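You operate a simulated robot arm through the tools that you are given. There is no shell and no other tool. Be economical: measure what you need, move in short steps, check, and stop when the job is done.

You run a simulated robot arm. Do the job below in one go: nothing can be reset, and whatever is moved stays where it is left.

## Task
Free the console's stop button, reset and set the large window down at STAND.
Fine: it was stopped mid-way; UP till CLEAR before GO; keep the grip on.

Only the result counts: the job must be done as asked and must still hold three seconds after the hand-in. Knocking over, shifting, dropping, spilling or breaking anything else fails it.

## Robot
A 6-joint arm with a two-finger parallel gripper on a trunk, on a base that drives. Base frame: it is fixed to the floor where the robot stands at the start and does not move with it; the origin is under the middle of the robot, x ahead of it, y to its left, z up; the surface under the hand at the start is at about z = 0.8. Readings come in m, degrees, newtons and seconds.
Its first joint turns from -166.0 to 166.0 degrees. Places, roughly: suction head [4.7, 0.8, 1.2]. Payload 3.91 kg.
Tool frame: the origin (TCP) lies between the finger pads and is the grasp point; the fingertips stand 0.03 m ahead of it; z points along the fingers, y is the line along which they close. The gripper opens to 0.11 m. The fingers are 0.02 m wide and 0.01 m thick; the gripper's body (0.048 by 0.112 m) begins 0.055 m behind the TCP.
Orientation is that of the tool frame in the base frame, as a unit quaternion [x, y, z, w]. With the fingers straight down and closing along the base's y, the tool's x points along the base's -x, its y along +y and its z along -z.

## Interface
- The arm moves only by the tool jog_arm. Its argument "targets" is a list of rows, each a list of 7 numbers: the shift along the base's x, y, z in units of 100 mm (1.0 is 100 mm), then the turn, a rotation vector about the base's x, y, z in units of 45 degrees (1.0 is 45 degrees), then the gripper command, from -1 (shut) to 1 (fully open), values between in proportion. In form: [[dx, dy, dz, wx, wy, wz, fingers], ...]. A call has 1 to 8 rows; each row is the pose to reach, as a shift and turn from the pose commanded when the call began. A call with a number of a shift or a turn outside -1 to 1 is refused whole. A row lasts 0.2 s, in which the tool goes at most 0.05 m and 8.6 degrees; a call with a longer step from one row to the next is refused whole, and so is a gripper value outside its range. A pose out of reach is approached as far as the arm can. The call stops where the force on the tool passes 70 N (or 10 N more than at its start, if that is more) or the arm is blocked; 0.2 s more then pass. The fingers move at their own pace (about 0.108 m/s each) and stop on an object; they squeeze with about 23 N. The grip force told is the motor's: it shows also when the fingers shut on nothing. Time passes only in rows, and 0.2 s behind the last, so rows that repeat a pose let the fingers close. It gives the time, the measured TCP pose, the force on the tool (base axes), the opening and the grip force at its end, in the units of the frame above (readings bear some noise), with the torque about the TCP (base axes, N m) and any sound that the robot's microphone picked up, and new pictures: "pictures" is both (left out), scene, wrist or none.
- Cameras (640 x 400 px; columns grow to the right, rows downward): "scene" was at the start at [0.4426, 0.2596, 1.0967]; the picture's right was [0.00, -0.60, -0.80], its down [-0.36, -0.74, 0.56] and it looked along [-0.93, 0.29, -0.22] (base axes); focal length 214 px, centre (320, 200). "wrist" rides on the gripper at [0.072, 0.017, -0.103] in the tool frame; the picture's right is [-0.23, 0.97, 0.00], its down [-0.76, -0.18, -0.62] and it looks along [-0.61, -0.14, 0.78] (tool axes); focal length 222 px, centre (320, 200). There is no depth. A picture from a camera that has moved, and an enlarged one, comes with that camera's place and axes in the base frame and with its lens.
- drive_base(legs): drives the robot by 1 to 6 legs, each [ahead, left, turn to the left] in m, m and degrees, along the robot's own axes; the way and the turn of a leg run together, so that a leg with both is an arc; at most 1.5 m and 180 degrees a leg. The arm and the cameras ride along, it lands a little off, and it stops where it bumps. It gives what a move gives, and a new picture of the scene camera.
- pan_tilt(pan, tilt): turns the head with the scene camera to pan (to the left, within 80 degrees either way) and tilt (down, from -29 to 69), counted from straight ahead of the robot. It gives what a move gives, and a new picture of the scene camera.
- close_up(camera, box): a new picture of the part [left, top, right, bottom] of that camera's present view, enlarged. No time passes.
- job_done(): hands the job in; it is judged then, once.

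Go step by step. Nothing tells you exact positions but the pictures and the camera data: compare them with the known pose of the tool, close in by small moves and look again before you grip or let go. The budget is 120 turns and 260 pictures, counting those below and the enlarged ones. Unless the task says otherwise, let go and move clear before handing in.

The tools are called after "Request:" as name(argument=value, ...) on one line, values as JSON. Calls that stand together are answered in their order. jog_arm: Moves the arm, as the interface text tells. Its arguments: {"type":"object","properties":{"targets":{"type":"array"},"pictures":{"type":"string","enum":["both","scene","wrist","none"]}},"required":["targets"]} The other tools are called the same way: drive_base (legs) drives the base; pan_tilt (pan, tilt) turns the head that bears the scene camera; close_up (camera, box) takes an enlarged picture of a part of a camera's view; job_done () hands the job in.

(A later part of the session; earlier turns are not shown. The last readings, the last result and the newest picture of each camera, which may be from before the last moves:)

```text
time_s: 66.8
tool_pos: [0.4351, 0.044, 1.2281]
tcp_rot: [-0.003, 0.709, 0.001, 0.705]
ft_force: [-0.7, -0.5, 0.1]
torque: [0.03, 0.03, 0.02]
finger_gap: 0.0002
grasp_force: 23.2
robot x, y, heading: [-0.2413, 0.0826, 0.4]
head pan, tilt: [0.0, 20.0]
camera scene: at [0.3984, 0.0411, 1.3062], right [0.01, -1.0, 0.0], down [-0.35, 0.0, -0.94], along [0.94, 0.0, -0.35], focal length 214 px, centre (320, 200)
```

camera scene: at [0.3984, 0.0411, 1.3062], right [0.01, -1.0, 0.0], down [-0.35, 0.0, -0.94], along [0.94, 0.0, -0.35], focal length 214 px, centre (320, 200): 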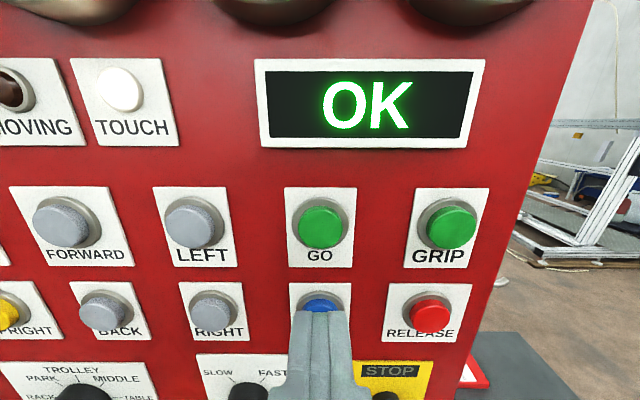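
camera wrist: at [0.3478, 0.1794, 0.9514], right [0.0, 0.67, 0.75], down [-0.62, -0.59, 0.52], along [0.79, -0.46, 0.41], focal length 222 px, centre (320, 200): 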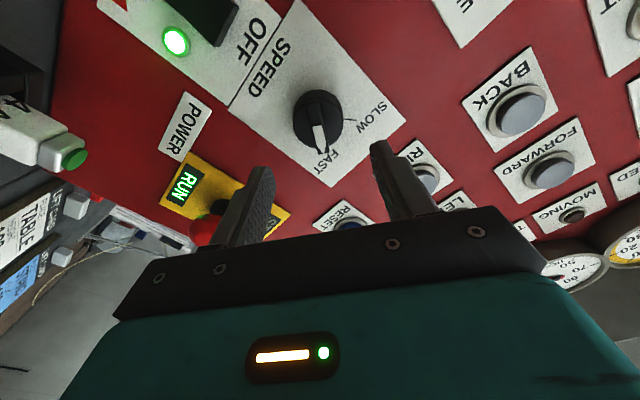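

Aligned with GO. I'll press it and hold briefly.

Request:
jog_arm(targets=[[0.4, 0, 0, 0, 0, 0, -1], [0.75, 0, 0, 0, 0, 0, -1], [0.88, 0, 0, 0, 0, 0, -1], [0.91, 0, 0, 0, 0, 0, -1], [0.91, 0, 0, 0, 0, 0, -1]], pictures="scene")

Request:
pan_tilt(pan=65, tilt=0)

```text
time_s: 68.0
tool_pos: [0.5259, 0.0424, 1.2287]
tcp_rot: [-0.004, 0.708, 0.002, 0.706]
ft_force: [-17.6, 1.5, 0.1]
torque: [-0.13, -0.06, 0.05]
finger_gap: 0.0
grasp_force: 23.1
robot x, y, heading: [-0.2361, 0.0778, 0.1]
head pan, tilt: [0.0, 20.0]
heard: click
camera scene: at [0.4877, 0.0405, 1.3073], right [0.01, -1.0, 0.0], down [-0.35, 0.0, -0.94], along [0.94, 0.0, -0.35], focal length 214 px, centre (320, 200)
```

scene: 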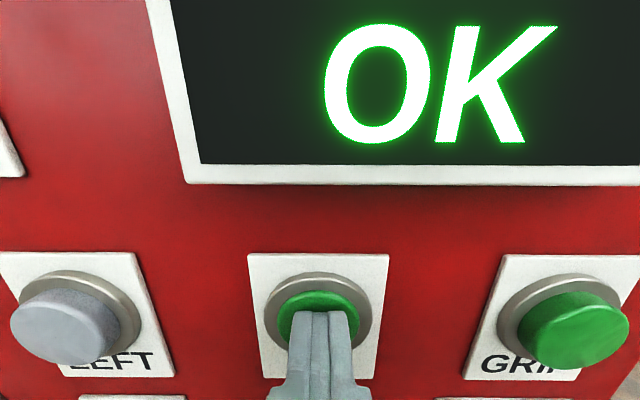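

```text
time_s: 69.4
tool_pos: [0.5257, 0.0427, 1.2291]
tcp_rot: [-0.003, 0.708, 0.002, 0.706]
ft_force: [-19.0, 4.1, 2.0]
torque: [0.04, -0.06, 0.1]
finger_gap: 0.0001
grasp_force: 23.1
robot x, y, heading: [-0.237, 0.0797, 0.5]
head pan, tilt: [65.0, 0.0]
camera scene: at [0.4325, 0.1218, 1.3395], right [0.91, -0.42, 0.0], down [0.0, 0.0, -1.0], along [0.42, 0.91, 0.0], focal length 214 px, centre (320, 200)
```

scene: 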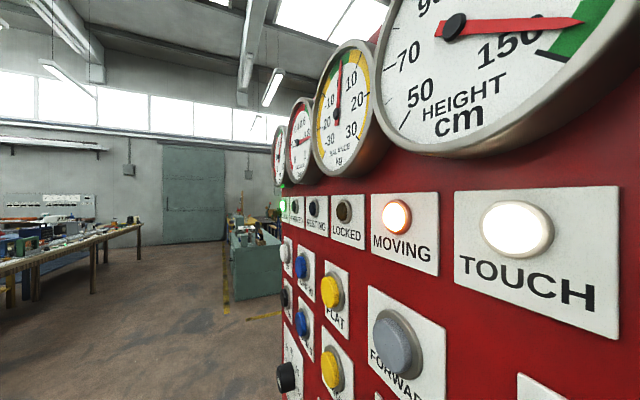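

MOVING is lit. I'll release GO and see whether the travel continues by itself.

Request:
jog_arm(targets=[[-0.4, 0, 0, 0, 0, 0, -1], [-0.8, 0, 0, 0, 0, 0, -1], [-1, 0, 0, 0, 0, 0, -1]], pictures="scene")

Request:
drive_base(legs=[[-0.15, 0.2, 0]])

Request:
pan_tilt(pan=0, tilt=-5)

```text
time_s: 70.2
tool_pos: [0.4298, 0.0416, 1.2259]
tcp_rot: [-0.002, 0.709, 0.0, 0.705]
ft_force: [0.6, 0.1, -0.5]
torque: [0.01, -0.01, 0.02]
finger_gap: 0.0003
grasp_force: 23.0
robot x, y, heading: [-0.2379, 0.0806, 0.2]
head pan, tilt: [65.0, 0.0]
camera scene: at [0.3355, 0.1212, 1.3368], right [0.91, -0.42, 0.0], down [-0.01, 0.0, -1.0], along [0.42, 0.91, 0.0], focal length 214 px, centre (320, 200)
```

scene: 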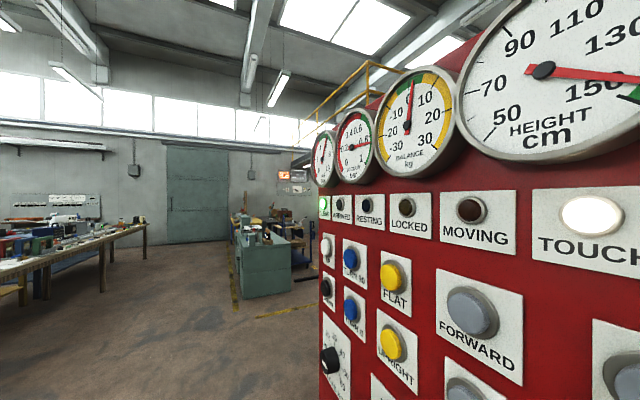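

```text
time_s: 72.0
tool_pos: [0.2779, 0.2393, 1.2267]
tcp_rot: [-0.002, 0.709, 0.0, 0.705]
ft_force: [-0.9, -0.1, 0.3]
torque: [-0.01, -0.02, -0.01]
finger_gap: 0.0
grasp_force: 23.0
robot x, y, heading: [-0.3926, 0.2771, 0.1]
head pan, tilt: [65.0, 0.0]
camera scene: at [0.184, 0.318, 1.3372], right [0.91, -0.42, 0.0], down [0.0, 0.0, -1.0], along [0.42, 0.91, 0.0], focal length 214 px, centre (320, 200)
```

scene: 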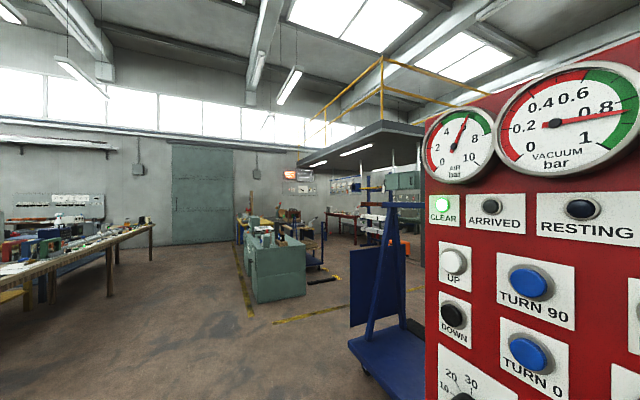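

```text
time_s: 73.3
tool_pos: [0.2763, 0.2386, 1.2265]
tcp_rot: [-0.003, 0.709, 0.001, 0.706]
ft_force: [-0.6, -0.2, -0.1]
torque: [0.01, -0.01, 0.0]
finger_gap: 0.0
grasp_force: 22.8
robot x, y, heading: [-0.3911, 0.2797, 0.5]
head pan, tilt: [0.0, -5.0]
camera scene: at [0.2339, 0.2368, 1.3449], right [0.01, -1.0, 0.0], down [0.08, 0.0, -1.0], along [1.0, 0.01, 0.08], focal length 214 px, centre (320, 200)
```

scene: 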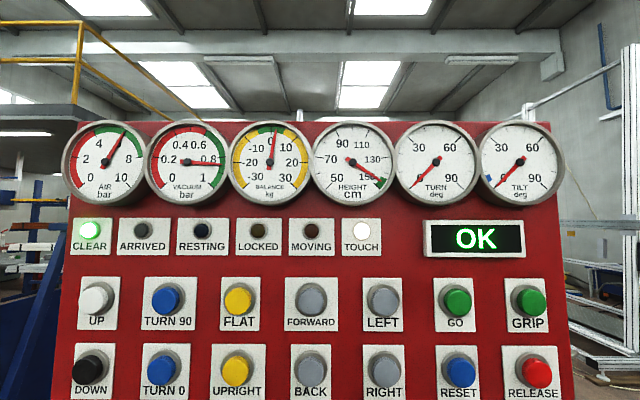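

GO is hold-to-run, so I'll return to it and hold until ARRIVED.

Request:
drive_base(legs=[[0.14, -0.197, 0]])

Request:
pan_tilt(pan=0, tilt=20)

```text
time_s: 75.2
tool_pos: [0.4189, 0.0432, 1.2271]
tcp_rot: [-0.004, 0.708, 0.003, 0.706]
ft_force: [-0.9, -0.7, 0.3]
torque: [-0.03, -0.01, 0.03]
finger_gap: 0.0001
grasp_force: 23.1
robot x, y, heading: [-0.2457, 0.0734, 0.7]
head pan, tilt: [0.0, -5.0]
camera scene: at [0.3764, 0.0393, 1.3449], right [0.01, -1.0, 0.0], down [0.08, 0.0, -1.0], along [1.0, 0.01, 0.08], focal length 214 px, centre (320, 200)
```

scene: 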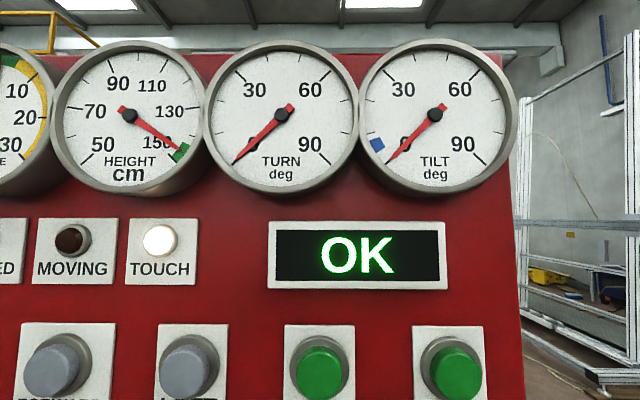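

```text
time_s: 76.0
tool_pos: [0.4194, 0.0413, 1.227]
tcp_rot: [-0.004, 0.709, 0.002, 0.705]
ft_force: [0.1, -0.2, 0.7]
torque: [0.01, -0.03, 0.0]
finger_gap: 0.0
grasp_force: 22.5
robot x, y, heading: [-0.2523, 0.076, 0.7]
head pan, tilt: [0.0, 20.0]
camera scene: at [0.3819, 0.0393, 1.3049], right [0.01, -1.0, 0.0], down [-0.35, -0.01, -0.94], along [0.94, 0.01, -0.35], focal length 214 px, centre (320, 200)
```

scene: 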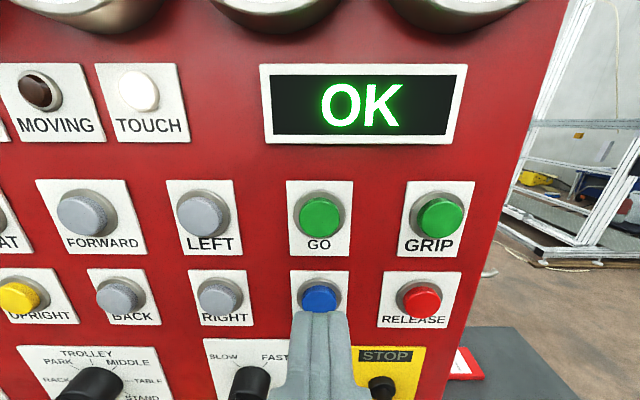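

Lined up again. I'll press GO, hold it, and pan to watch the lamps.

Request:
jog_arm(targets=[[0.1, 0, 0, 0, 0, 0, -1], [0.14, 0, 0, 0, 0, 0, -1]], pictures="none")

Request:
jog_arm(targets=[[0.4, 0, 0, 0, 0, 0, -1], [0.75, 0, 0, 0, 0, 0, -1], [0.88, 0, 0, 0, 0, 0, -1], [0.93, 0, 0, 0, 0, 0, -1], [0.93, 0, 0, 0, 0, 0, -1], [0.93, 0, 0, 0, 0, 0, -1]], pictures="none")

Request:
pan_tilt(pan=65, tilt=0)

Request:
close_up(camera="scene", box=[260, 40, 640, 280])

```text
time_s: 76.6
tool_pos: [0.4329, 0.0417, 1.2277]
tcp_rot: [-0.005, 0.709, 0.002, 0.705]
ft_force: [0.5, 0.4, 0.9]
torque: [-0.02, 0.02, 0.02]
finger_gap: 0.0
grasp_force: 22.6
robot x, y, heading: [-0.2459, 0.0801, 0.8]
head pan, tilt: [0.0, 20.0]
```

```text
time_s: 78.0
tool_pos: [0.5254, 0.0418, 1.2263]
tcp_rot: [-0.004, 0.709, 0.002, 0.706]
ft_force: [-16.9, -0.1, -7.1]
torque: [0.0, 0.21, -0.07]
finger_gap: 0.0
grasp_force: 22.5
robot x, y, heading: [-0.247, 0.0734, 0.7]
head pan, tilt: [0.0, 20.0]
heard: click
```

```text
time_s: 79.4
tool_pos: [0.5249, 0.0411, 1.2264]
tcp_rot: [-0.006, 0.709, 0.003, 0.706]
ft_force: [-17.6, -0.8, -4.5]
torque: [0.02, 0.09, -0.04]
finger_gap: 0.0
grasp_force: 23.4
robot x, y, heading: [-0.2486, 0.0741, 0.7]
head pan, tilt: [65.0, 0.0]
camera scene: at [0.4321, 0.1204, 1.3373], right [0.91, -0.41, 0.0], down [0.0, 0.0, -1.0], along [0.41, 0.91, 0.0], focal length 214 px, centre (320, 200)
```

scene: 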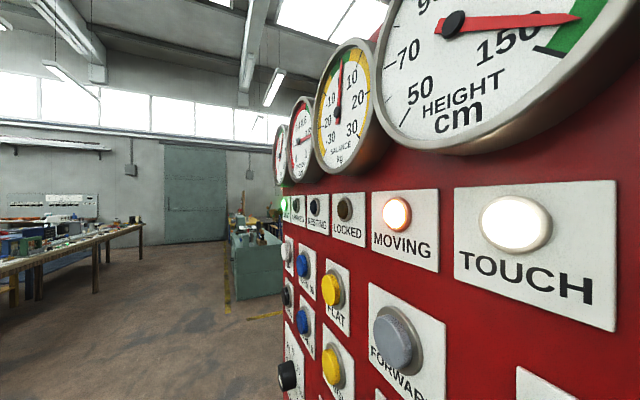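

```text
1.67 times, centred on (450, 160) of scene
camera zoom: at [0.4321, 0.1204, 1.3373], right [0.91, -0.41, 0.0], down [0.0, 0.0, -1.0], along [0.41, 0.91, 0.0], focal length 358 px, centre (103, 267)
```

zoom: 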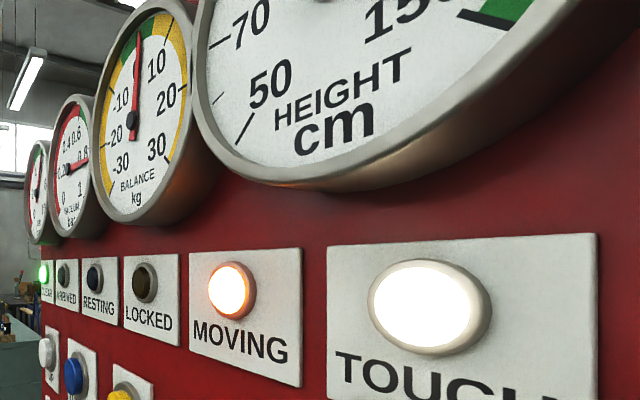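

Moving, with all the other readings steady. I'll keep holding.

Request:
jog_arm(targets=[[0.005, 0, 0, 0, 0, 0, -1], [0.005, 0, 0, 0, 0, 0, -1], [0.005, 0, 0, 0, 0, 0, -1], [0.005, 0, 0, 0, 0, 0, -1], [0.005, 0, 0, 0, 0, 0, -1], [0.005, 0, 0, 0, 0, 0, -1], [0.005, 0, 0, 0, 0, 0, -1], [0.005, 0, 0, 0, 0, 0, -1]], pictures="none")

Request:
jog_arm(targets=[[0, 0, 0, 0, 0, 0, -1], [0, 0, 0, 0, 0, 0, -1], [0, 0, 0, 0, 0, 0, -1], [0, 0, 0, 0, 0, 0, -1], [0, 0, 0, 0, 0, 0, -1], [0, 0, 0, 0, 0, 0, -1], [0, 0, 0, 0, 0, 0, -1], [0, 0, 0, 0, 0, 0, -1]], pictures="none")

Request:
close_up(camera="scene", box=[260, 40, 640, 280])

```text
time_s: 81.2
tool_pos: [0.5267, 0.0416, 1.2283]
tcp_rot: [-0.005, 0.709, 0.003, 0.706]
ft_force: [-21.6, -2.2, -5.2]
torque: [-0.05, 0.11, -0.08]
finger_gap: 0.0001
grasp_force: 22.8
robot x, y, heading: [-0.2497, 0.0781, 0.6]
head pan, tilt: [65.0, 0.0]
```

```text
time_s: 83.0
tool_pos: [0.525, 0.0418, 1.2277]
tcp_rot: [-0.004, 0.708, 0.003, 0.706]
ft_force: [-20.1, -0.9, -4.0]
torque: [0.04, 0.07, -0.06]
finger_gap: 0.0003
grasp_force: 22.6
robot x, y, heading: [-0.2458, 0.0787, 0.8]
head pan, tilt: [65.0, 0.0]
```

```text
1.67 times, centred on (450, 160) of scene
camera zoom: at [0.4323, 0.1205, 1.3376], right [0.91, -0.41, 0.0], down [0.0, 0.0, -1.0], along [0.41, 0.91, 0.0], focal length 358 px, centre (103, 267)
```

zoom: 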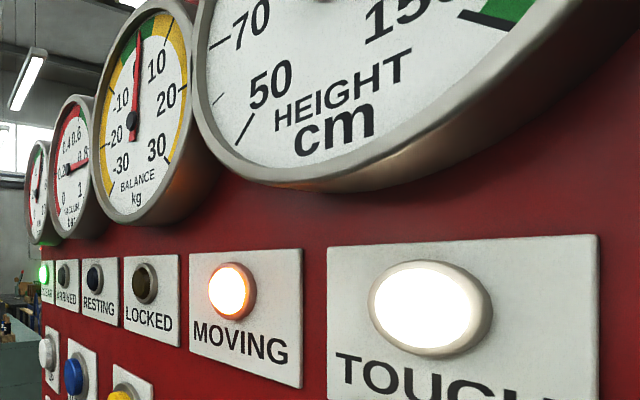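

Request:
jog_arm(targets=[[0, 0, 0, 0, 0, 0, -1], [0, 0, 0, 0, 0, 0, -1], [0, 0, 0, 0, 0, 0, -1], [0, 0, 0, 0, 0, 0, -1], [0, 0, 0, 0, 0, 0, -1], [0, 0, 0, 0, 0, 0, -1], [0, 0, 0, 0, 0, 0, -1], [0, 0, 0, 0, 0, 0, -1]], pictures="none")

Request:
close_up(camera="scene", box=[260, 40, 640, 280])

Request:
jog_arm(targets=[[0, 0, 0, 0, 0, 0, -1], [0, 0, 0, 0, 0, 0, -1], [0, 0, 0, 0, 0, 0, -1], [0, 0, 0, 0, 0, 0, -1], [0, 0, 0, 0, 0, 0, -1], [0, 0, 0, 0, 0, 0, -1], [0, 0, 0, 0, 0, 0, -1], [0, 0, 0, 0, 0, 0, -1]], pictures="none")

Request:
close_up(camera="scene", box=[260, 40, 640, 280])

```text
time_s: 84.8
tool_pos: [0.5263, 0.0418, 1.2273]
tcp_rot: [-0.005, 0.708, 0.003, 0.706]
ft_force: [-19.8, -1.0, -0.8]
torque: [0.02, -0.02, -0.05]
finger_gap: 0.0
grasp_force: 23.1
robot x, y, heading: [-0.2499, 0.076, 0.5]
head pan, tilt: [65.0, 0.0]
```

```text
1.67 times, centred on (450, 160) of scene
camera zoom: at [0.4323, 0.1205, 1.3376], right [0.91, -0.41, 0.0], down [0.0, 0.0, -1.0], along [0.41, 0.91, 0.0], focal length 358 px, centre (103, 267)
```

zoom: 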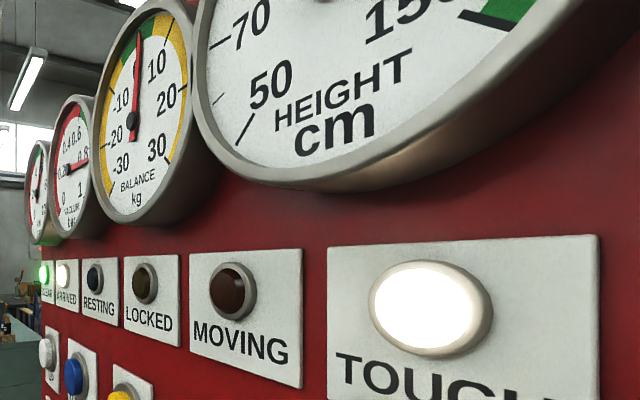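

```text
time_s: 86.6
tool_pos: [0.5266, 0.0419, 1.2276]
tcp_rot: [-0.005, 0.708, 0.004, 0.706]
ft_force: [-19.7, -1.1, -0.7]
torque: [-0.01, -0.04, -0.06]
finger_gap: 0.0
grasp_force: 22.9
robot x, y, heading: [-0.2514, 0.0773, 0.7]
head pan, tilt: [65.0, 0.0]
```

```text
1.67 times, centred on (450, 160) of scene
camera zoom: at [0.4322, 0.1206, 1.3376], right [0.91, -0.41, 0.0], down [0.0, 0.0, -1.0], along [0.41, 0.91, 0.0], focal length 358 px, centre (103, 267)
```

zoom: 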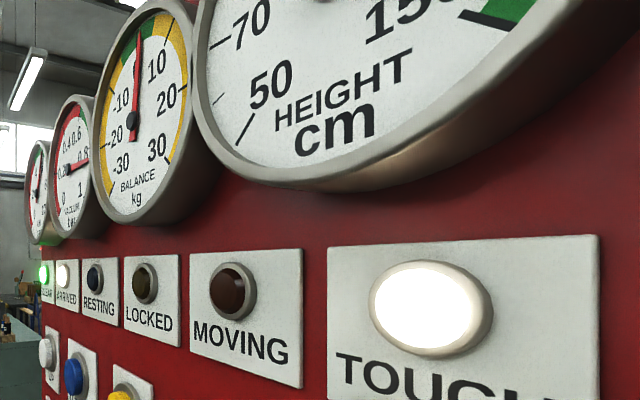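

ARRIVED is lit. I'll release GO, back away and look at the lifter over the stand.

Request:
jog_arm(targets=[[-0.4, 0, 0, 0, 0, 0, -1], [-0.8, 0, 0, 0, 0, 0, -1], [-1, 0, 0, 0, 0, 0, -1]], pictures="none")

Request:
drive_base(legs=[[-0.2, 0.25, 0]])

Request:
pan_tilt(pan=0, tilt=-10)

Request:
jog_arm(targets=[[0, 0, 0.45, 0, 0, 0, -1], [0, 0, 0.9, 0, 0, 0, -1], [0, 0, 1, 0, 0, 0, -1]], pictures="none")

Request:
jog_arm(targets=[[0, 0, 0.45, 0, 0, 0, -1], [0, 0, 0.9, 0, 0, 0, -1], [0, 0, 1, 0, 0, 0, -1], [0, 0, 1, 0, 0, 0, -1]], pictures="scene")

```text
time_s: 87.4
tool_pos: [0.4261, 0.0424, 1.2249]
tcp_rot: [-0.004, 0.708, 0.003, 0.706]
ft_force: [0.5, -0.4, -1.1]
torque: [-0.01, -0.05, 0.0]
finger_gap: 0.0
grasp_force: 23.3
robot x, y, heading: [-0.2508, 0.0778, 0.8]
head pan, tilt: [65.0, 0.0]
```

```text
time_s: 89.5
tool_pos: [0.2197, 0.2885, 1.2264]
tcp_rot: [-0.005, 0.708, 0.004, 0.706]
ft_force: [-0.7, 0.2, -0.5]
torque: [0.01, 0.04, -0.02]
finger_gap: 0.0
grasp_force: 22.9
robot x, y, heading: [-0.4577, 0.3212, 1.1]
head pan, tilt: [65.0, 0.0]
camera scene: at [0.1266, 0.3674, 1.3366], right [0.91, -0.41, 0.0], down [0.0, 0.0, -1.0], along [0.41, 0.91, 0.0], focal length 214 px, centre (320, 200)
```

scene: 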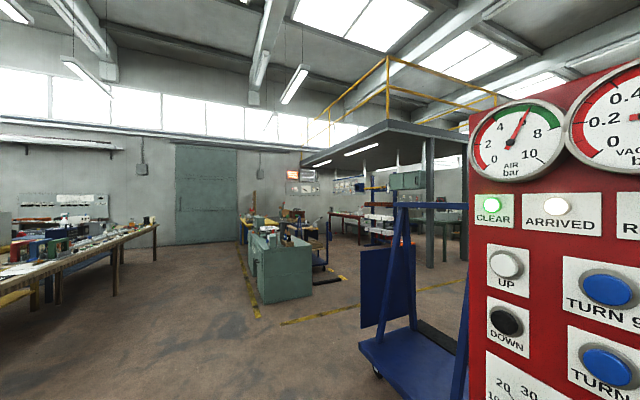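

```text
time_s: 90.9
tool_pos: [0.2199, 0.289, 1.2262]
tcp_rot: [-0.004, 0.709, 0.002, 0.706]
ft_force: [-0.5, -1.2, 0.4]
torque: [0.02, -0.04, -0.04]
finger_gap: 0.0
grasp_force: 22.7
robot x, y, heading: [-0.4551, 0.3233, 0.8]
head pan, tilt: [0.0, -10.0]
camera scene: at [0.1738, 0.2864, 1.3519], right [0.01, -1.0, 0.0], down [0.17, 0.0, -0.99], along [0.99, 0.01, 0.17], focal length 214 px, centre (320, 200)
```

scene: 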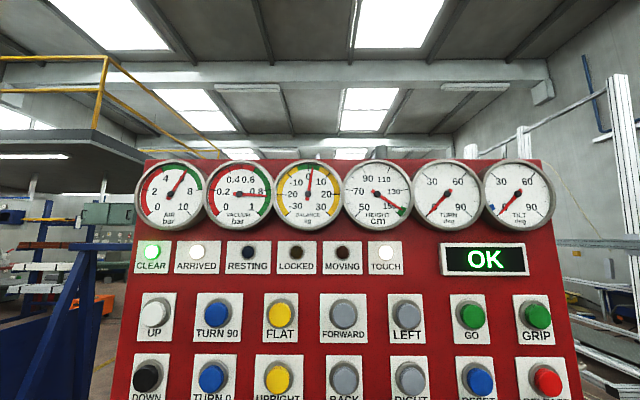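

```text
time_s: 91.7
tool_pos: [0.2193, 0.2892, 1.3255]
tcp_rot: [-0.004, 0.709, 0.003, 0.705]
ft_force: [0.0, 0.8, 0.5]
torque: [0.0, -0.03, -0.01]
finger_gap: 0.0001
grasp_force: 23.1
robot x, y, heading: [-0.4554, 0.3278, 0.6]
head pan, tilt: [0.0, -10.0]
```

```text
time_s: 92.7
tool_pos: [0.2182, 0.2885, 1.4261]
tcp_rot: [-0.005, 0.709, 0.003, 0.706]
ft_force: [-0.1, -0.1, 0.3]
torque: [0.03, 0.02, 0.01]
finger_gap: 0.0002
grasp_force: 22.7
robot x, y, heading: [-0.4562, 0.3204, 0.6]
head pan, tilt: [0.0, -10.0]
camera scene: at [0.1734, 0.2862, 1.5511], right [0.01, -1.0, 0.0], down [0.17, 0.0, -0.99], along [0.99, 0.01, 0.17], focal length 214 px, centre (320, 200)
```

scene: 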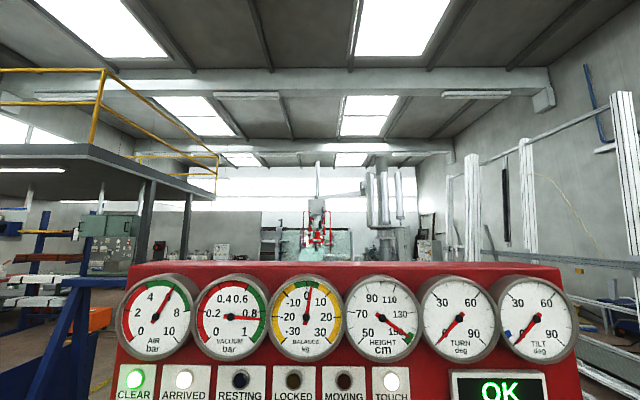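

The lifter seems to have moved. I'll look closer from higher up.

Request:
jog_arm(targets=[[0.2, 0, 0.4, 0, 0, 0, -1], [0.4, 0, 0.8, 0, 0.1, 0, -1], [0.6, 0, 1, 0, 0.2, 0, -1], [0.7, 0, 1, 0, 0.4, 0, -1], [0.7, 0, 1, 0, 0.5, 0, -1]], pictures="none")

Request:
jog_arm(targets=[[0.2, 0, 0.4, 0, 0, 0, -1], [0.4, 0, 0.8, 0, 0.0, 0, -1], [0.6, 0, 1, 0, 0.0, 0, -1], [0.7, 0, 1, 0, 0, 0, -1]], pictures="scene")

Request:
close_up(camera="scene", box=[200, 40, 440, 200])

```text
refused: row 4 steps farther than a row can; nothing moved
```

```text
time_s: 93.7
tool_pos: [0.2869, 0.2771, 1.5229]
tcp_rot: [-0.009, 0.707, 0.008, 0.707]
ft_force: [-0.6, 0.6, -0.4]
torque: [0.02, 0.04, 0.02]
finger_gap: 0.0
grasp_force: 22.8
out of reach, approached as far as the arm can: row 2, 3, 4
robot x, y, heading: [-0.4509, 0.3217, 0.9]
head pan, tilt: [0.0, -10.0]
camera scene: at [0.2406, 0.2744, 1.6484], right [0.02, -1.0, 0.0], down [0.17, 0.0, -0.98], along [0.98, 0.02, 0.17], focal length 214 px, centre (320, 200)
```

scene: 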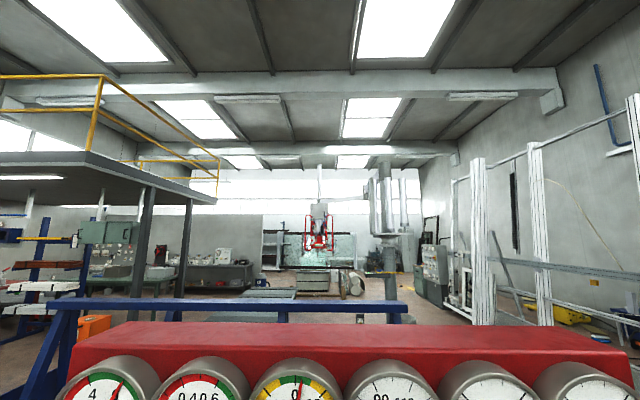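

```text
2.50 times, centred on (320, 120) of scene
camera zoom: at [0.2406, 0.2744, 1.6484], right [0.02, -1.0, 0.0], down [0.17, 0.0, -0.98], along [0.98, 0.02, 0.17], focal length 536 px, centre (320, 400)
```

zoom: 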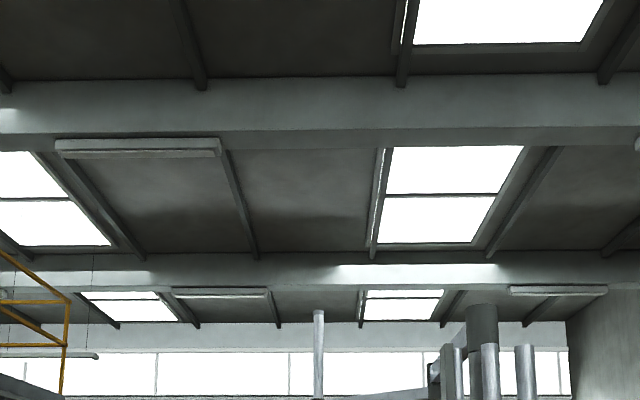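

Request:
close_up(camera="scene", box=[240, 170, 400, 310])

Request:
close_up(camera="scene", box=[0, 170, 240, 350])

```text
2.86 times, centred on (320, 240) of scene
camera zoom: at [0.2406, 0.2744, 1.6484], right [0.02, -1.0, 0.0], down [0.17, 0.0, -0.98], along [0.98, 0.02, 0.17], focal length 613 px, centre (320, 86)
```

zoom: 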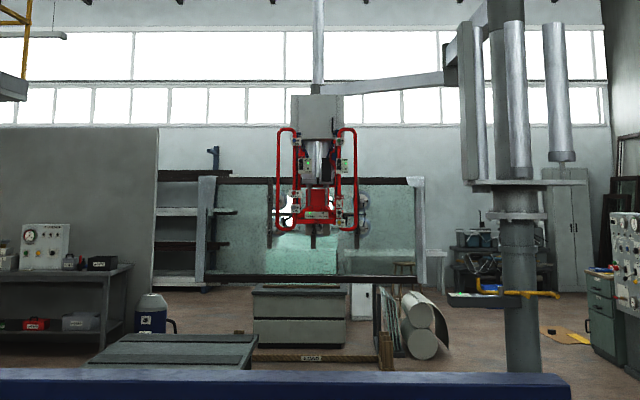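

```text
2.22 times, centred on (120, 260) of scene
camera zoom: at [0.2406, 0.2744, 1.6484], right [0.02, -1.0, 0.0], down [0.17, 0.0, -0.98], along [0.98, 0.02, 0.17], focal length 477 px, centre (764, 67)
```

zoom: 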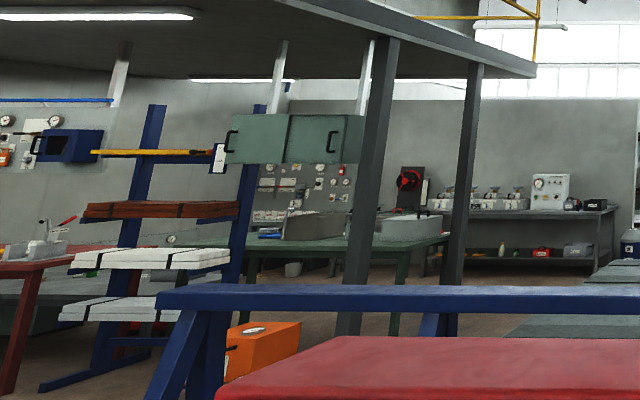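

Request:
close_up(camera="scene", box=[295, 235, 355, 273])

Request:
close_up(camera="scene", box=[280, 205, 360, 255])

```text
10.53 times, centred on (325, 254) of scene
camera zoom: at [0.2406, 0.2744, 1.6484], right [0.02, -1.0, 0.0], down [0.17, 0.0, -0.98], along [0.98, 0.02, 0.17], focal length 2258 px, centre (267, -368)
```

zoom: 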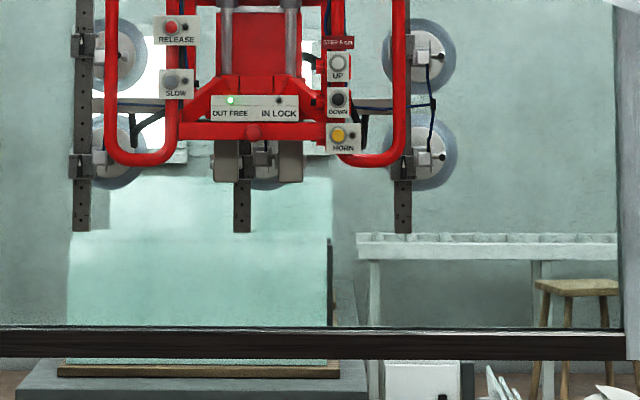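

```text
8.00 times, centred on (320, 230) of scene
camera zoom: at [0.2406, 0.2744, 1.6484], right [0.02, -1.0, 0.0], down [0.17, 0.0, -0.98], along [0.98, 0.02, 0.17], focal length 1716 px, centre (320, -40)
```

zoom: 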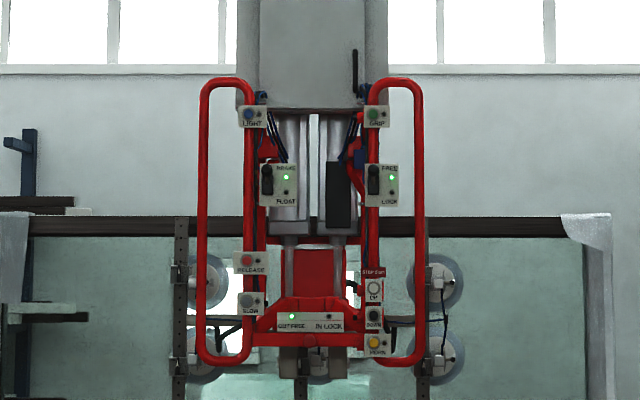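

Request:
close_up(camera="scene", box=[270, 262, 350, 312])

Request:
close_up(camera="scene", box=[305, 285, 337, 305])

```text
8.00 times, centred on (310, 287) of scene
camera zoom: at [0.2406, 0.2744, 1.6484], right [0.02, -1.0, 0.0], down [0.17, 0.0, -0.98], along [0.98, 0.02, 0.17], focal length 1716 px, centre (400, -496)
```

zoom: 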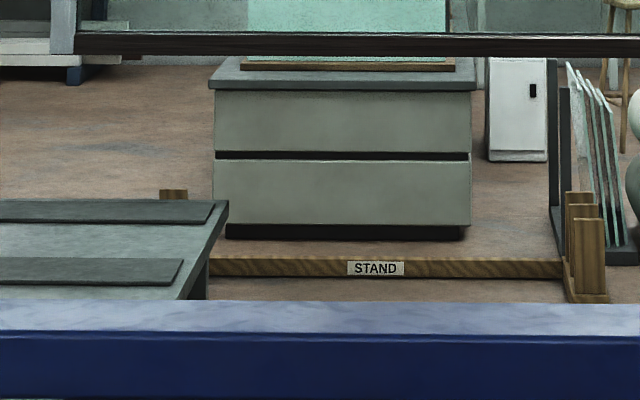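

```text
16.00 times, centred on (321, 295) of scene
camera zoom: at [0.2406, 0.2744, 1.6484], right [0.02, -1.0, 0.0], down [0.17, 0.0, -0.98], along [0.98, 0.02, 0.17], focal length 3432 px, centre (304, -1320)
```

zoom: 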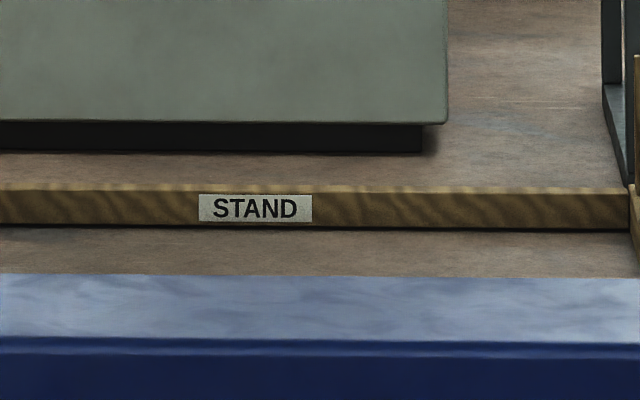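

STAND is a wooden rest on the floor at the far end, and the window is hanging above it. The tilt gauge's blue mark may be the rest's lean, so I'll move right for an unobstructed view of it.

Request:
drive_base(legs=[[0, -0.9, 0]])

Request:
pan_tilt(pan=10, tilt=10)

Request:
close_up(camera="scene", box=[220, 80, 420, 220])

```text
time_s: 98.5
tool_pos: [0.2902, -0.6408, 1.5225]
tcp_rot: [-0.005, 0.708, 0.002, 0.707]
ft_force: [0.2, -0.4, 0.1]
torque: [0.0, 0.0, -0.01]
finger_gap: 0.0
grasp_force: 23.1
robot x, y, heading: [-0.4509, -0.5841, -0.2]
head pan, tilt: [0.0, -10.0]
camera scene: at [0.2442, -0.643, 1.648], right [0.01, -1.0, 0.0], down [0.17, 0.0, -0.98], along [0.98, 0.01, 0.17], focal length 214 px, centre (320, 200)
```

scene: 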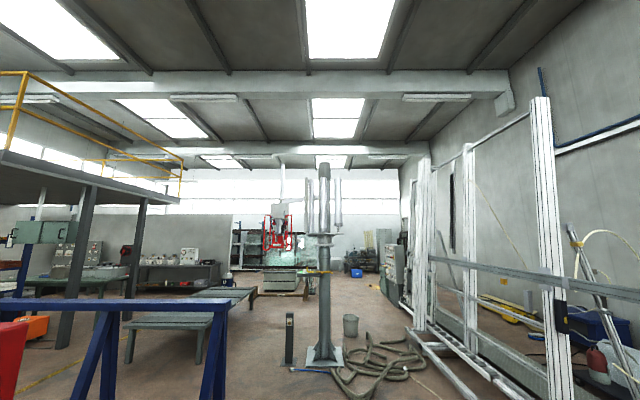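

```text
time_s: 99.3
tool_pos: [0.2917, -0.6405, 1.5227]
tcp_rot: [-0.004, 0.708, 0.001, 0.706]
ft_force: [-0.6, 0.3, -0.8]
torque: [0.02, 0.02, 0.01]
finger_gap: 0.0
grasp_force: 23.1
robot x, y, heading: [-0.4502, -0.5875, -0.0]
head pan, tilt: [10.0, 10.0]
camera scene: at [0.2513, -0.6269, 1.6168], right [0.18, -0.98, 0.0], down [-0.17, -0.03, -0.98], along [0.97, 0.18, -0.17], focal length 214 px, centre (320, 200)
```

scene: 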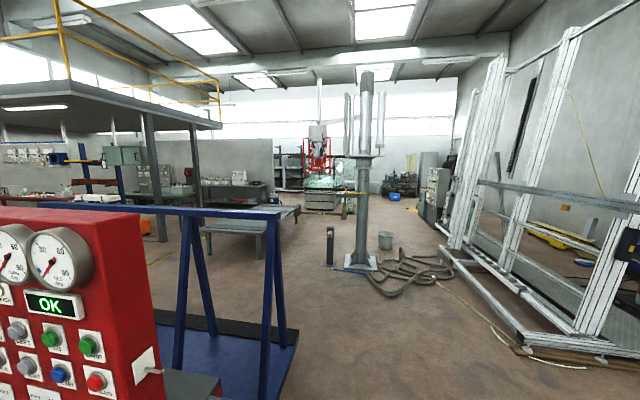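

```text
2.86 times, centred on (320, 150) of scene
camera zoom: at [0.2513, -0.6269, 1.6168], right [0.18, -0.98, 0.0], down [-0.17, -0.03, -0.98], along [0.97, 0.18, -0.17], focal length 613 px, centre (320, 343)
```

zoom: 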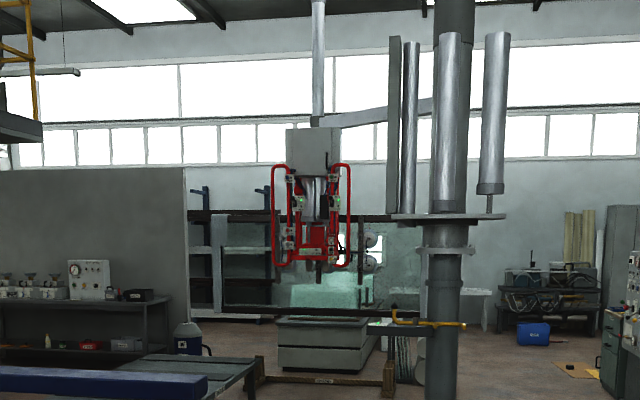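

Request:
close_up(camera="scene", box=[290, 180, 360, 225])

Request:
close_up(camera="scene", box=[270, 125, 350, 175])

```text
8.89 times, centred on (325, 202) of scene
camera zoom: at [0.2513, -0.6269, 1.6168], right [0.18, -0.98, 0.0], down [-0.17, -0.03, -0.98], along [0.97, 0.18, -0.17], focal length 1906 px, centre (276, 178)
```

zoom: 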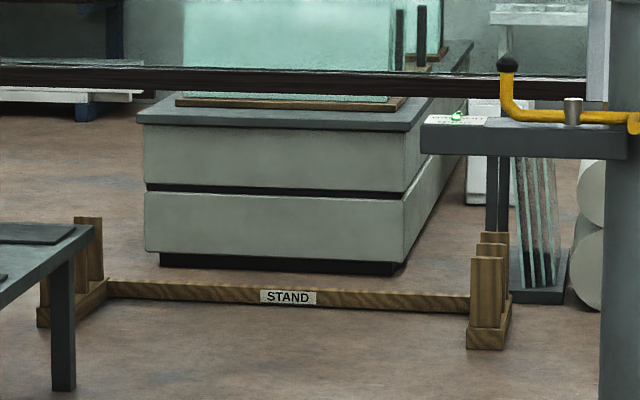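

```text
8.00 times, centred on (310, 150) of scene
camera zoom: at [0.2513, -0.6269, 1.6168], right [0.18, -0.98, 0.0], down [-0.17, -0.03, -0.98], along [0.97, 0.18, -0.17], focal length 1716 px, centre (400, 600)
```

zoom: 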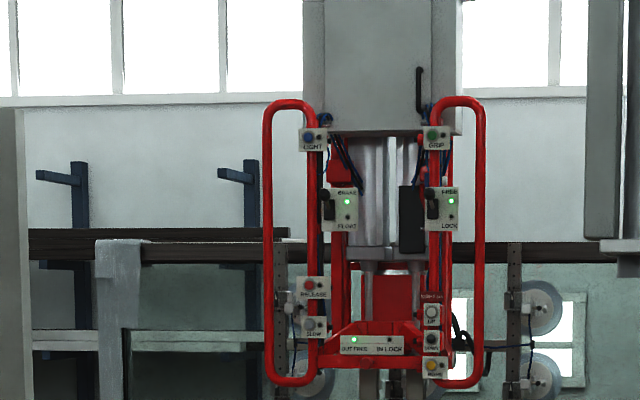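

STAND is a pair of upright slotted blocks, so the window goes down upright (tilt 0). My estimates of the window's depth against the stand disagree, so I'll drive nearer along the free lane on the right to check before lowering.

Request:
drive_base(legs=[[0, -0.9, 0], [1.2, 0, 0]])

```text
time_s: 109.6
tool_pos: [1.463, -1.5364, 1.5225]
tcp_rot: [-0.003, 0.707, 0.001, 0.707]
ft_force: [-0.1, 0.0, 0.2]
torque: [-0.01, 0.0, -0.04]
finger_gap: 0.0
grasp_force: 23.2
robot x, y, heading: [0.7193, -1.4757, -0.0]
head pan, tilt: [10.0, 10.0]
camera scene: at [1.4223, -1.5227, 1.6167], right [0.18, -0.98, 0.0], down [-0.17, -0.03, -0.98], along [0.97, 0.18, -0.18], focal length 214 px, centre (320, 200)
```

scene: 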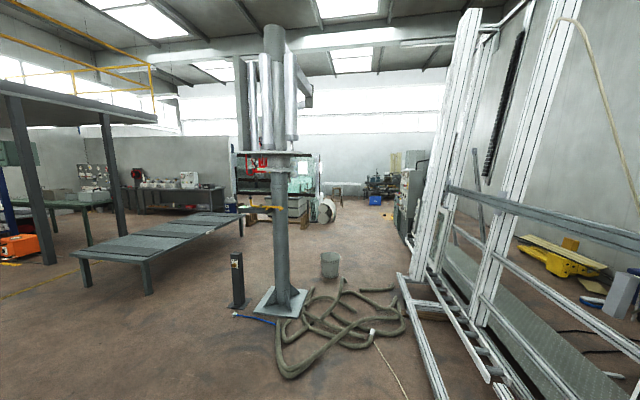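

The pole is in the line of sight, so I'll shift left a little.

Request:
drive_base(legs=[[0.5, 0, 0], [0, 0.55, 0]])

Request:
close_up(camera="scene", box=[220, 110, 420, 240])

```text
time_s: 115.3
tool_pos: [1.9649, -0.979, 1.5239]
tcp_rot: [-0.007, 0.708, 0.005, 0.707]
ft_force: [-0.1, -0.3, 0.0]
torque: [-0.03, 0.02, 0.03]
finger_gap: 0.0
grasp_force: 23.1
robot x, y, heading: [1.2229, -0.9306, 0.1]
head pan, tilt: [10.0, 10.0]
camera scene: at [1.9262, -0.9661, 1.6167], right [0.19, -0.98, 0.0], down [-0.17, -0.04, -0.98], along [0.97, 0.19, -0.18], focal length 214 px, centre (320, 200)
```

scene: 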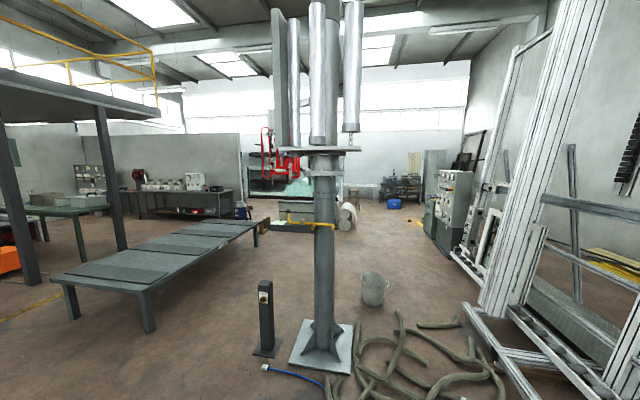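

```text
3.08 times, centred on (320, 175) of scene
camera zoom: at [1.9262, -0.9661, 1.6167], right [0.19, -0.98, 0.0], down [-0.17, -0.04, -0.98], along [0.97, 0.19, -0.18], focal length 660 px, centre (320, 277)
```

zoom: 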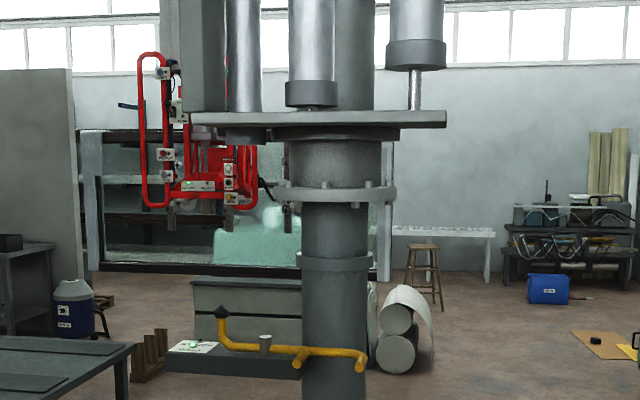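

The new fix puts the window at x≈6.1, right above the STAND blocks, so ARRIVED is good. I'll check the posts' lean closely.

Request:
close_up(camera="scene", box=[245, 205, 295, 240])

Request:
close_up(camera="scene", box=[240, 120, 320, 180])

```text
11.43 times, centred on (270, 222) of scene
camera zoom: at [1.9262, -0.9661, 1.6167], right [0.19, -0.98, 0.0], down [-0.17, -0.04, -0.98], along [0.97, 0.19, -0.18], focal length 2451 px, centre (891, -57)
```

zoom: 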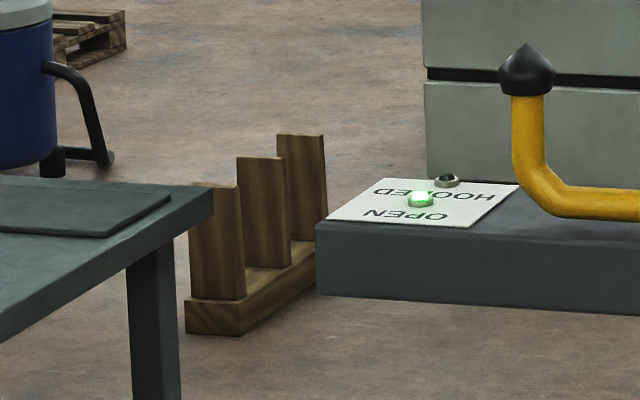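

```text
6.67 times, centred on (280, 150) of scene
camera zoom: at [1.9262, -0.9661, 1.6167], right [0.19, -0.98, 0.0], down [-0.17, -0.04, -0.98], along [0.97, 0.19, -0.18], focal length 1430 px, centre (587, 533)
```

zoom: 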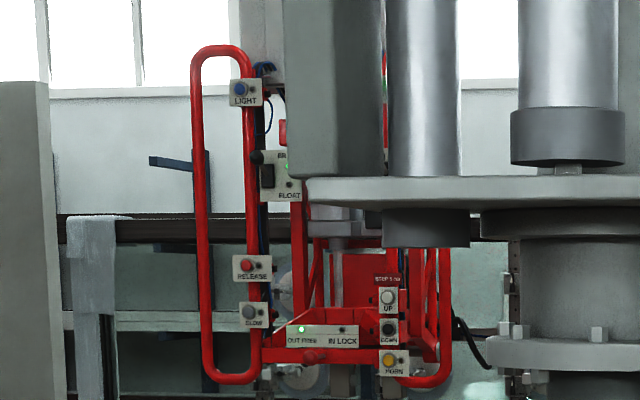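

The posts look vertical; the blue mark fits the leaning blue rack, not STAND, so tilt stays 0. I'll drive back to the console for DOWN.

Request:
drive_base(legs=[[-1.5, 0, 0], [-0.17, 0, 0], [0, 1.4, 0]])

Request:
pan_tilt(pan=0, tilt=10)

Request:
jog_arm(targets=[[-0.2, 0, -0.4, 0, 0, 0, -1], [-0.4, 0, -0.8, 0, 0, 0, -1], [-0.5, 0, -1, 0, 0, 0, -1]], pictures="none")

Request:
jog_arm(targets=[[0, 0, -0.45, 0, 0, 0, -1], [0, 0, -0.9, 0, 0, 0, -1], [0, 0, -1, 0, 0, 0, -1]], pictures="none")

Request:
jog_arm(targets=[[0, 0, -0.45, 0, 0, 0, -1], [0, 0, -0.9, 0, 0, 0, -1], [0, 0, -1, 0, 0, 0, -1], [0, 0, -1, 0, 0, 0, -1]], pictures="scene")

```text
time_s: 130.2
tool_pos: [0.3243, 0.3868, 1.5224]
tcp_rot: [0.001, 0.708, -0.004, 0.707]
ft_force: [-0.1, 0.8, 0.2]
torque: [0.02, -0.02, -0.02]
finger_gap: 0.0
grasp_force: 23.2
robot x, y, heading: [-0.4149, 0.4542, -0.9]
head pan, tilt: [10.0, 10.0]
camera scene: at [0.2859, 0.401, 1.6167], right [0.17, -0.99, 0.0], down [-0.17, -0.03, -0.98], along [0.97, 0.16, -0.18], focal length 214 px, centre (320, 200)
```

scene: 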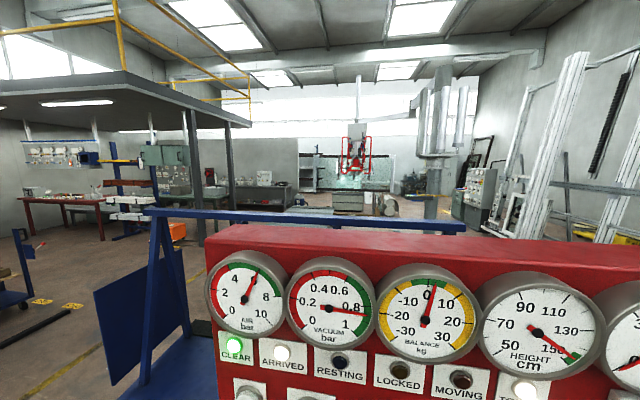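

```text
time_s: 131.0
tool_pos: [0.326, 0.3876, 1.5224]
tcp_rot: [0.002, 0.707, -0.003, 0.707]
ft_force: [0.0, -0.7, -0.4]
torque: [0.01, -0.03, -0.01]
finger_gap: 0.0
grasp_force: 22.8
robot x, y, heading: [-0.4114, 0.4544, -1.0]
head pan, tilt: [0.0, 10.0]
camera scene: at [0.2872, 0.3849, 1.6168], right [-0.01, -1.0, 0.0], down [-0.17, 0.0, -0.98], along [0.98, -0.01, -0.17], focal length 214 px, centre (320, 200)
```

scene: 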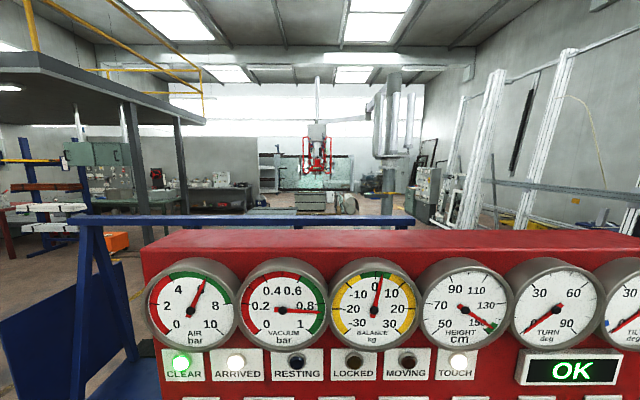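

```text
time_s: 131.8
tool_pos: [0.2765, 0.3863, 1.4248]
tcp_rot: [0.002, 0.708, -0.004, 0.707]
ft_force: [0.8, 0.0, -0.6]
torque: [-0.02, 0.02, -0.03]
finger_gap: 0.0001
grasp_force: 22.5
robot x, y, heading: [-0.4143, 0.4556, -1.1]
head pan, tilt: [0.0, 10.0]
```

```text
time_s: 132.6
tool_pos: [0.2761, 0.386, 1.3248]
tcp_rot: [0.001, 0.707, -0.003, 0.707]
ft_force: [0.4, 1.0, -0.4]
torque: [0.01, 0.0, 0.03]
finger_gap: 0.0
grasp_force: 22.6
robot x, y, heading: [-0.4125, 0.4554, -1.1]
head pan, tilt: [0.0, 10.0]
```

```text
time_s: 133.6
tool_pos: [0.2762, 0.3869, 1.221]
tcp_rot: [0.001, 0.708, -0.003, 0.707]
ft_force: [-0.2, 0.1, -0.2]
torque: [0.0, 0.01, 0.01]
finger_gap: 0.0
grasp_force: 22.7
robot x, y, heading: [-0.415, 0.4552, -1.0]
head pan, tilt: [0.0, 10.0]
camera scene: at [0.2373, 0.3851, 1.3162], right [-0.01, -1.0, 0.0], down [-0.17, 0.0, -0.98], along [0.98, -0.01, -0.17], focal length 214 px, centre (320, 200)
```

scene: 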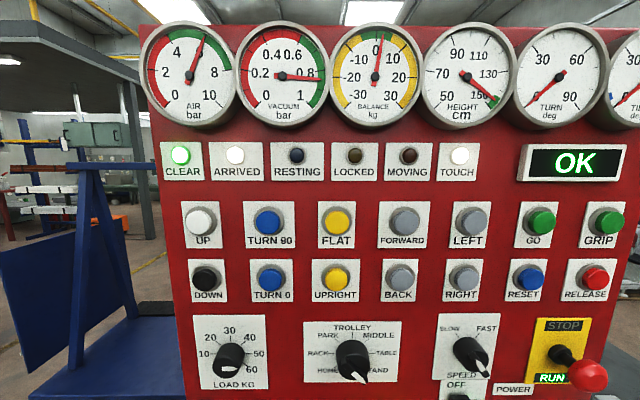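

DOWN is at about (0.55, 0.564, 1.132). I'll shift the base to bring the hand in front of it.

Request:
drive_base(legs=[[0.15, 0.165, 1]])

Request:
jog_arm(targets=[[0, 0, -0.45, 0, 0, 0, -1], [0, 0, -0.89, 0, 0, 0, -1], [0, 0, -0.89, 0, 0, 0, -1]], pictures="scene")

```text
time_s: 135.3
tool_pos: [0.4277, 0.5632, 1.2233]
tcp_rot: [-0.005, 0.708, 0.003, 0.707]
ft_force: [-0.1, 0.2, 0.6]
torque: [0.0, -0.04, -0.01]
finger_gap: 0.0
grasp_force: 22.9
robot x, y, heading: [-0.2605, 0.6205, 0.2]
head pan, tilt: [0.0, 10.0]
camera scene: at [0.3901, 0.5609, 1.3165], right [0.01, -1.0, 0.0], down [-0.17, 0.0, -0.98], along [0.98, 0.01, -0.17], focal length 214 px, centre (320, 200)
```

scene: 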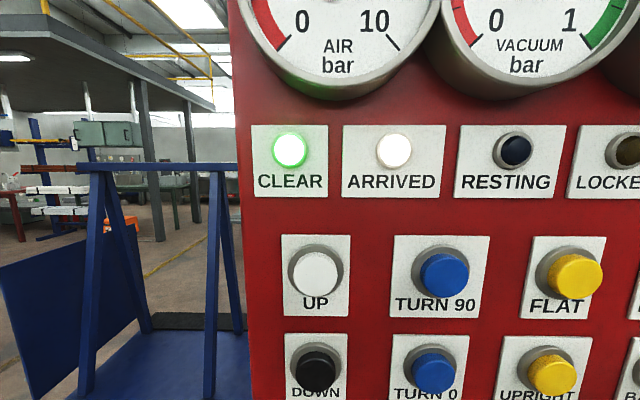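

```text
time_s: 136.1
tool_pos: [0.4295, 0.5643, 1.135]
tcp_rot: [-0.005, 0.707, 0.003, 0.707]
ft_force: [-0.2, 0.2, -0.1]
torque: [-0.03, -0.01, 0.08]
finger_gap: 0.0
grasp_force: 23.0
robot x, y, heading: [-0.2631, 0.6182, 0.4]
head pan, tilt: [0.0, 10.0]
camera scene: at [0.3911, 0.5623, 1.2278], right [0.01, -1.0, 0.0], down [-0.17, 0.0, -0.98], along [0.98, 0.01, -0.17], focal length 214 px, centre (320, 200)
```

scene: 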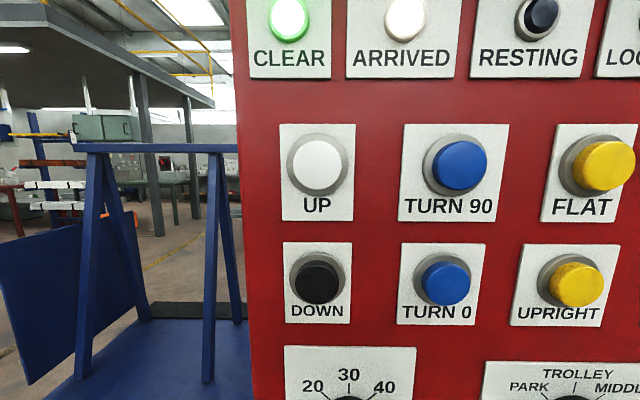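

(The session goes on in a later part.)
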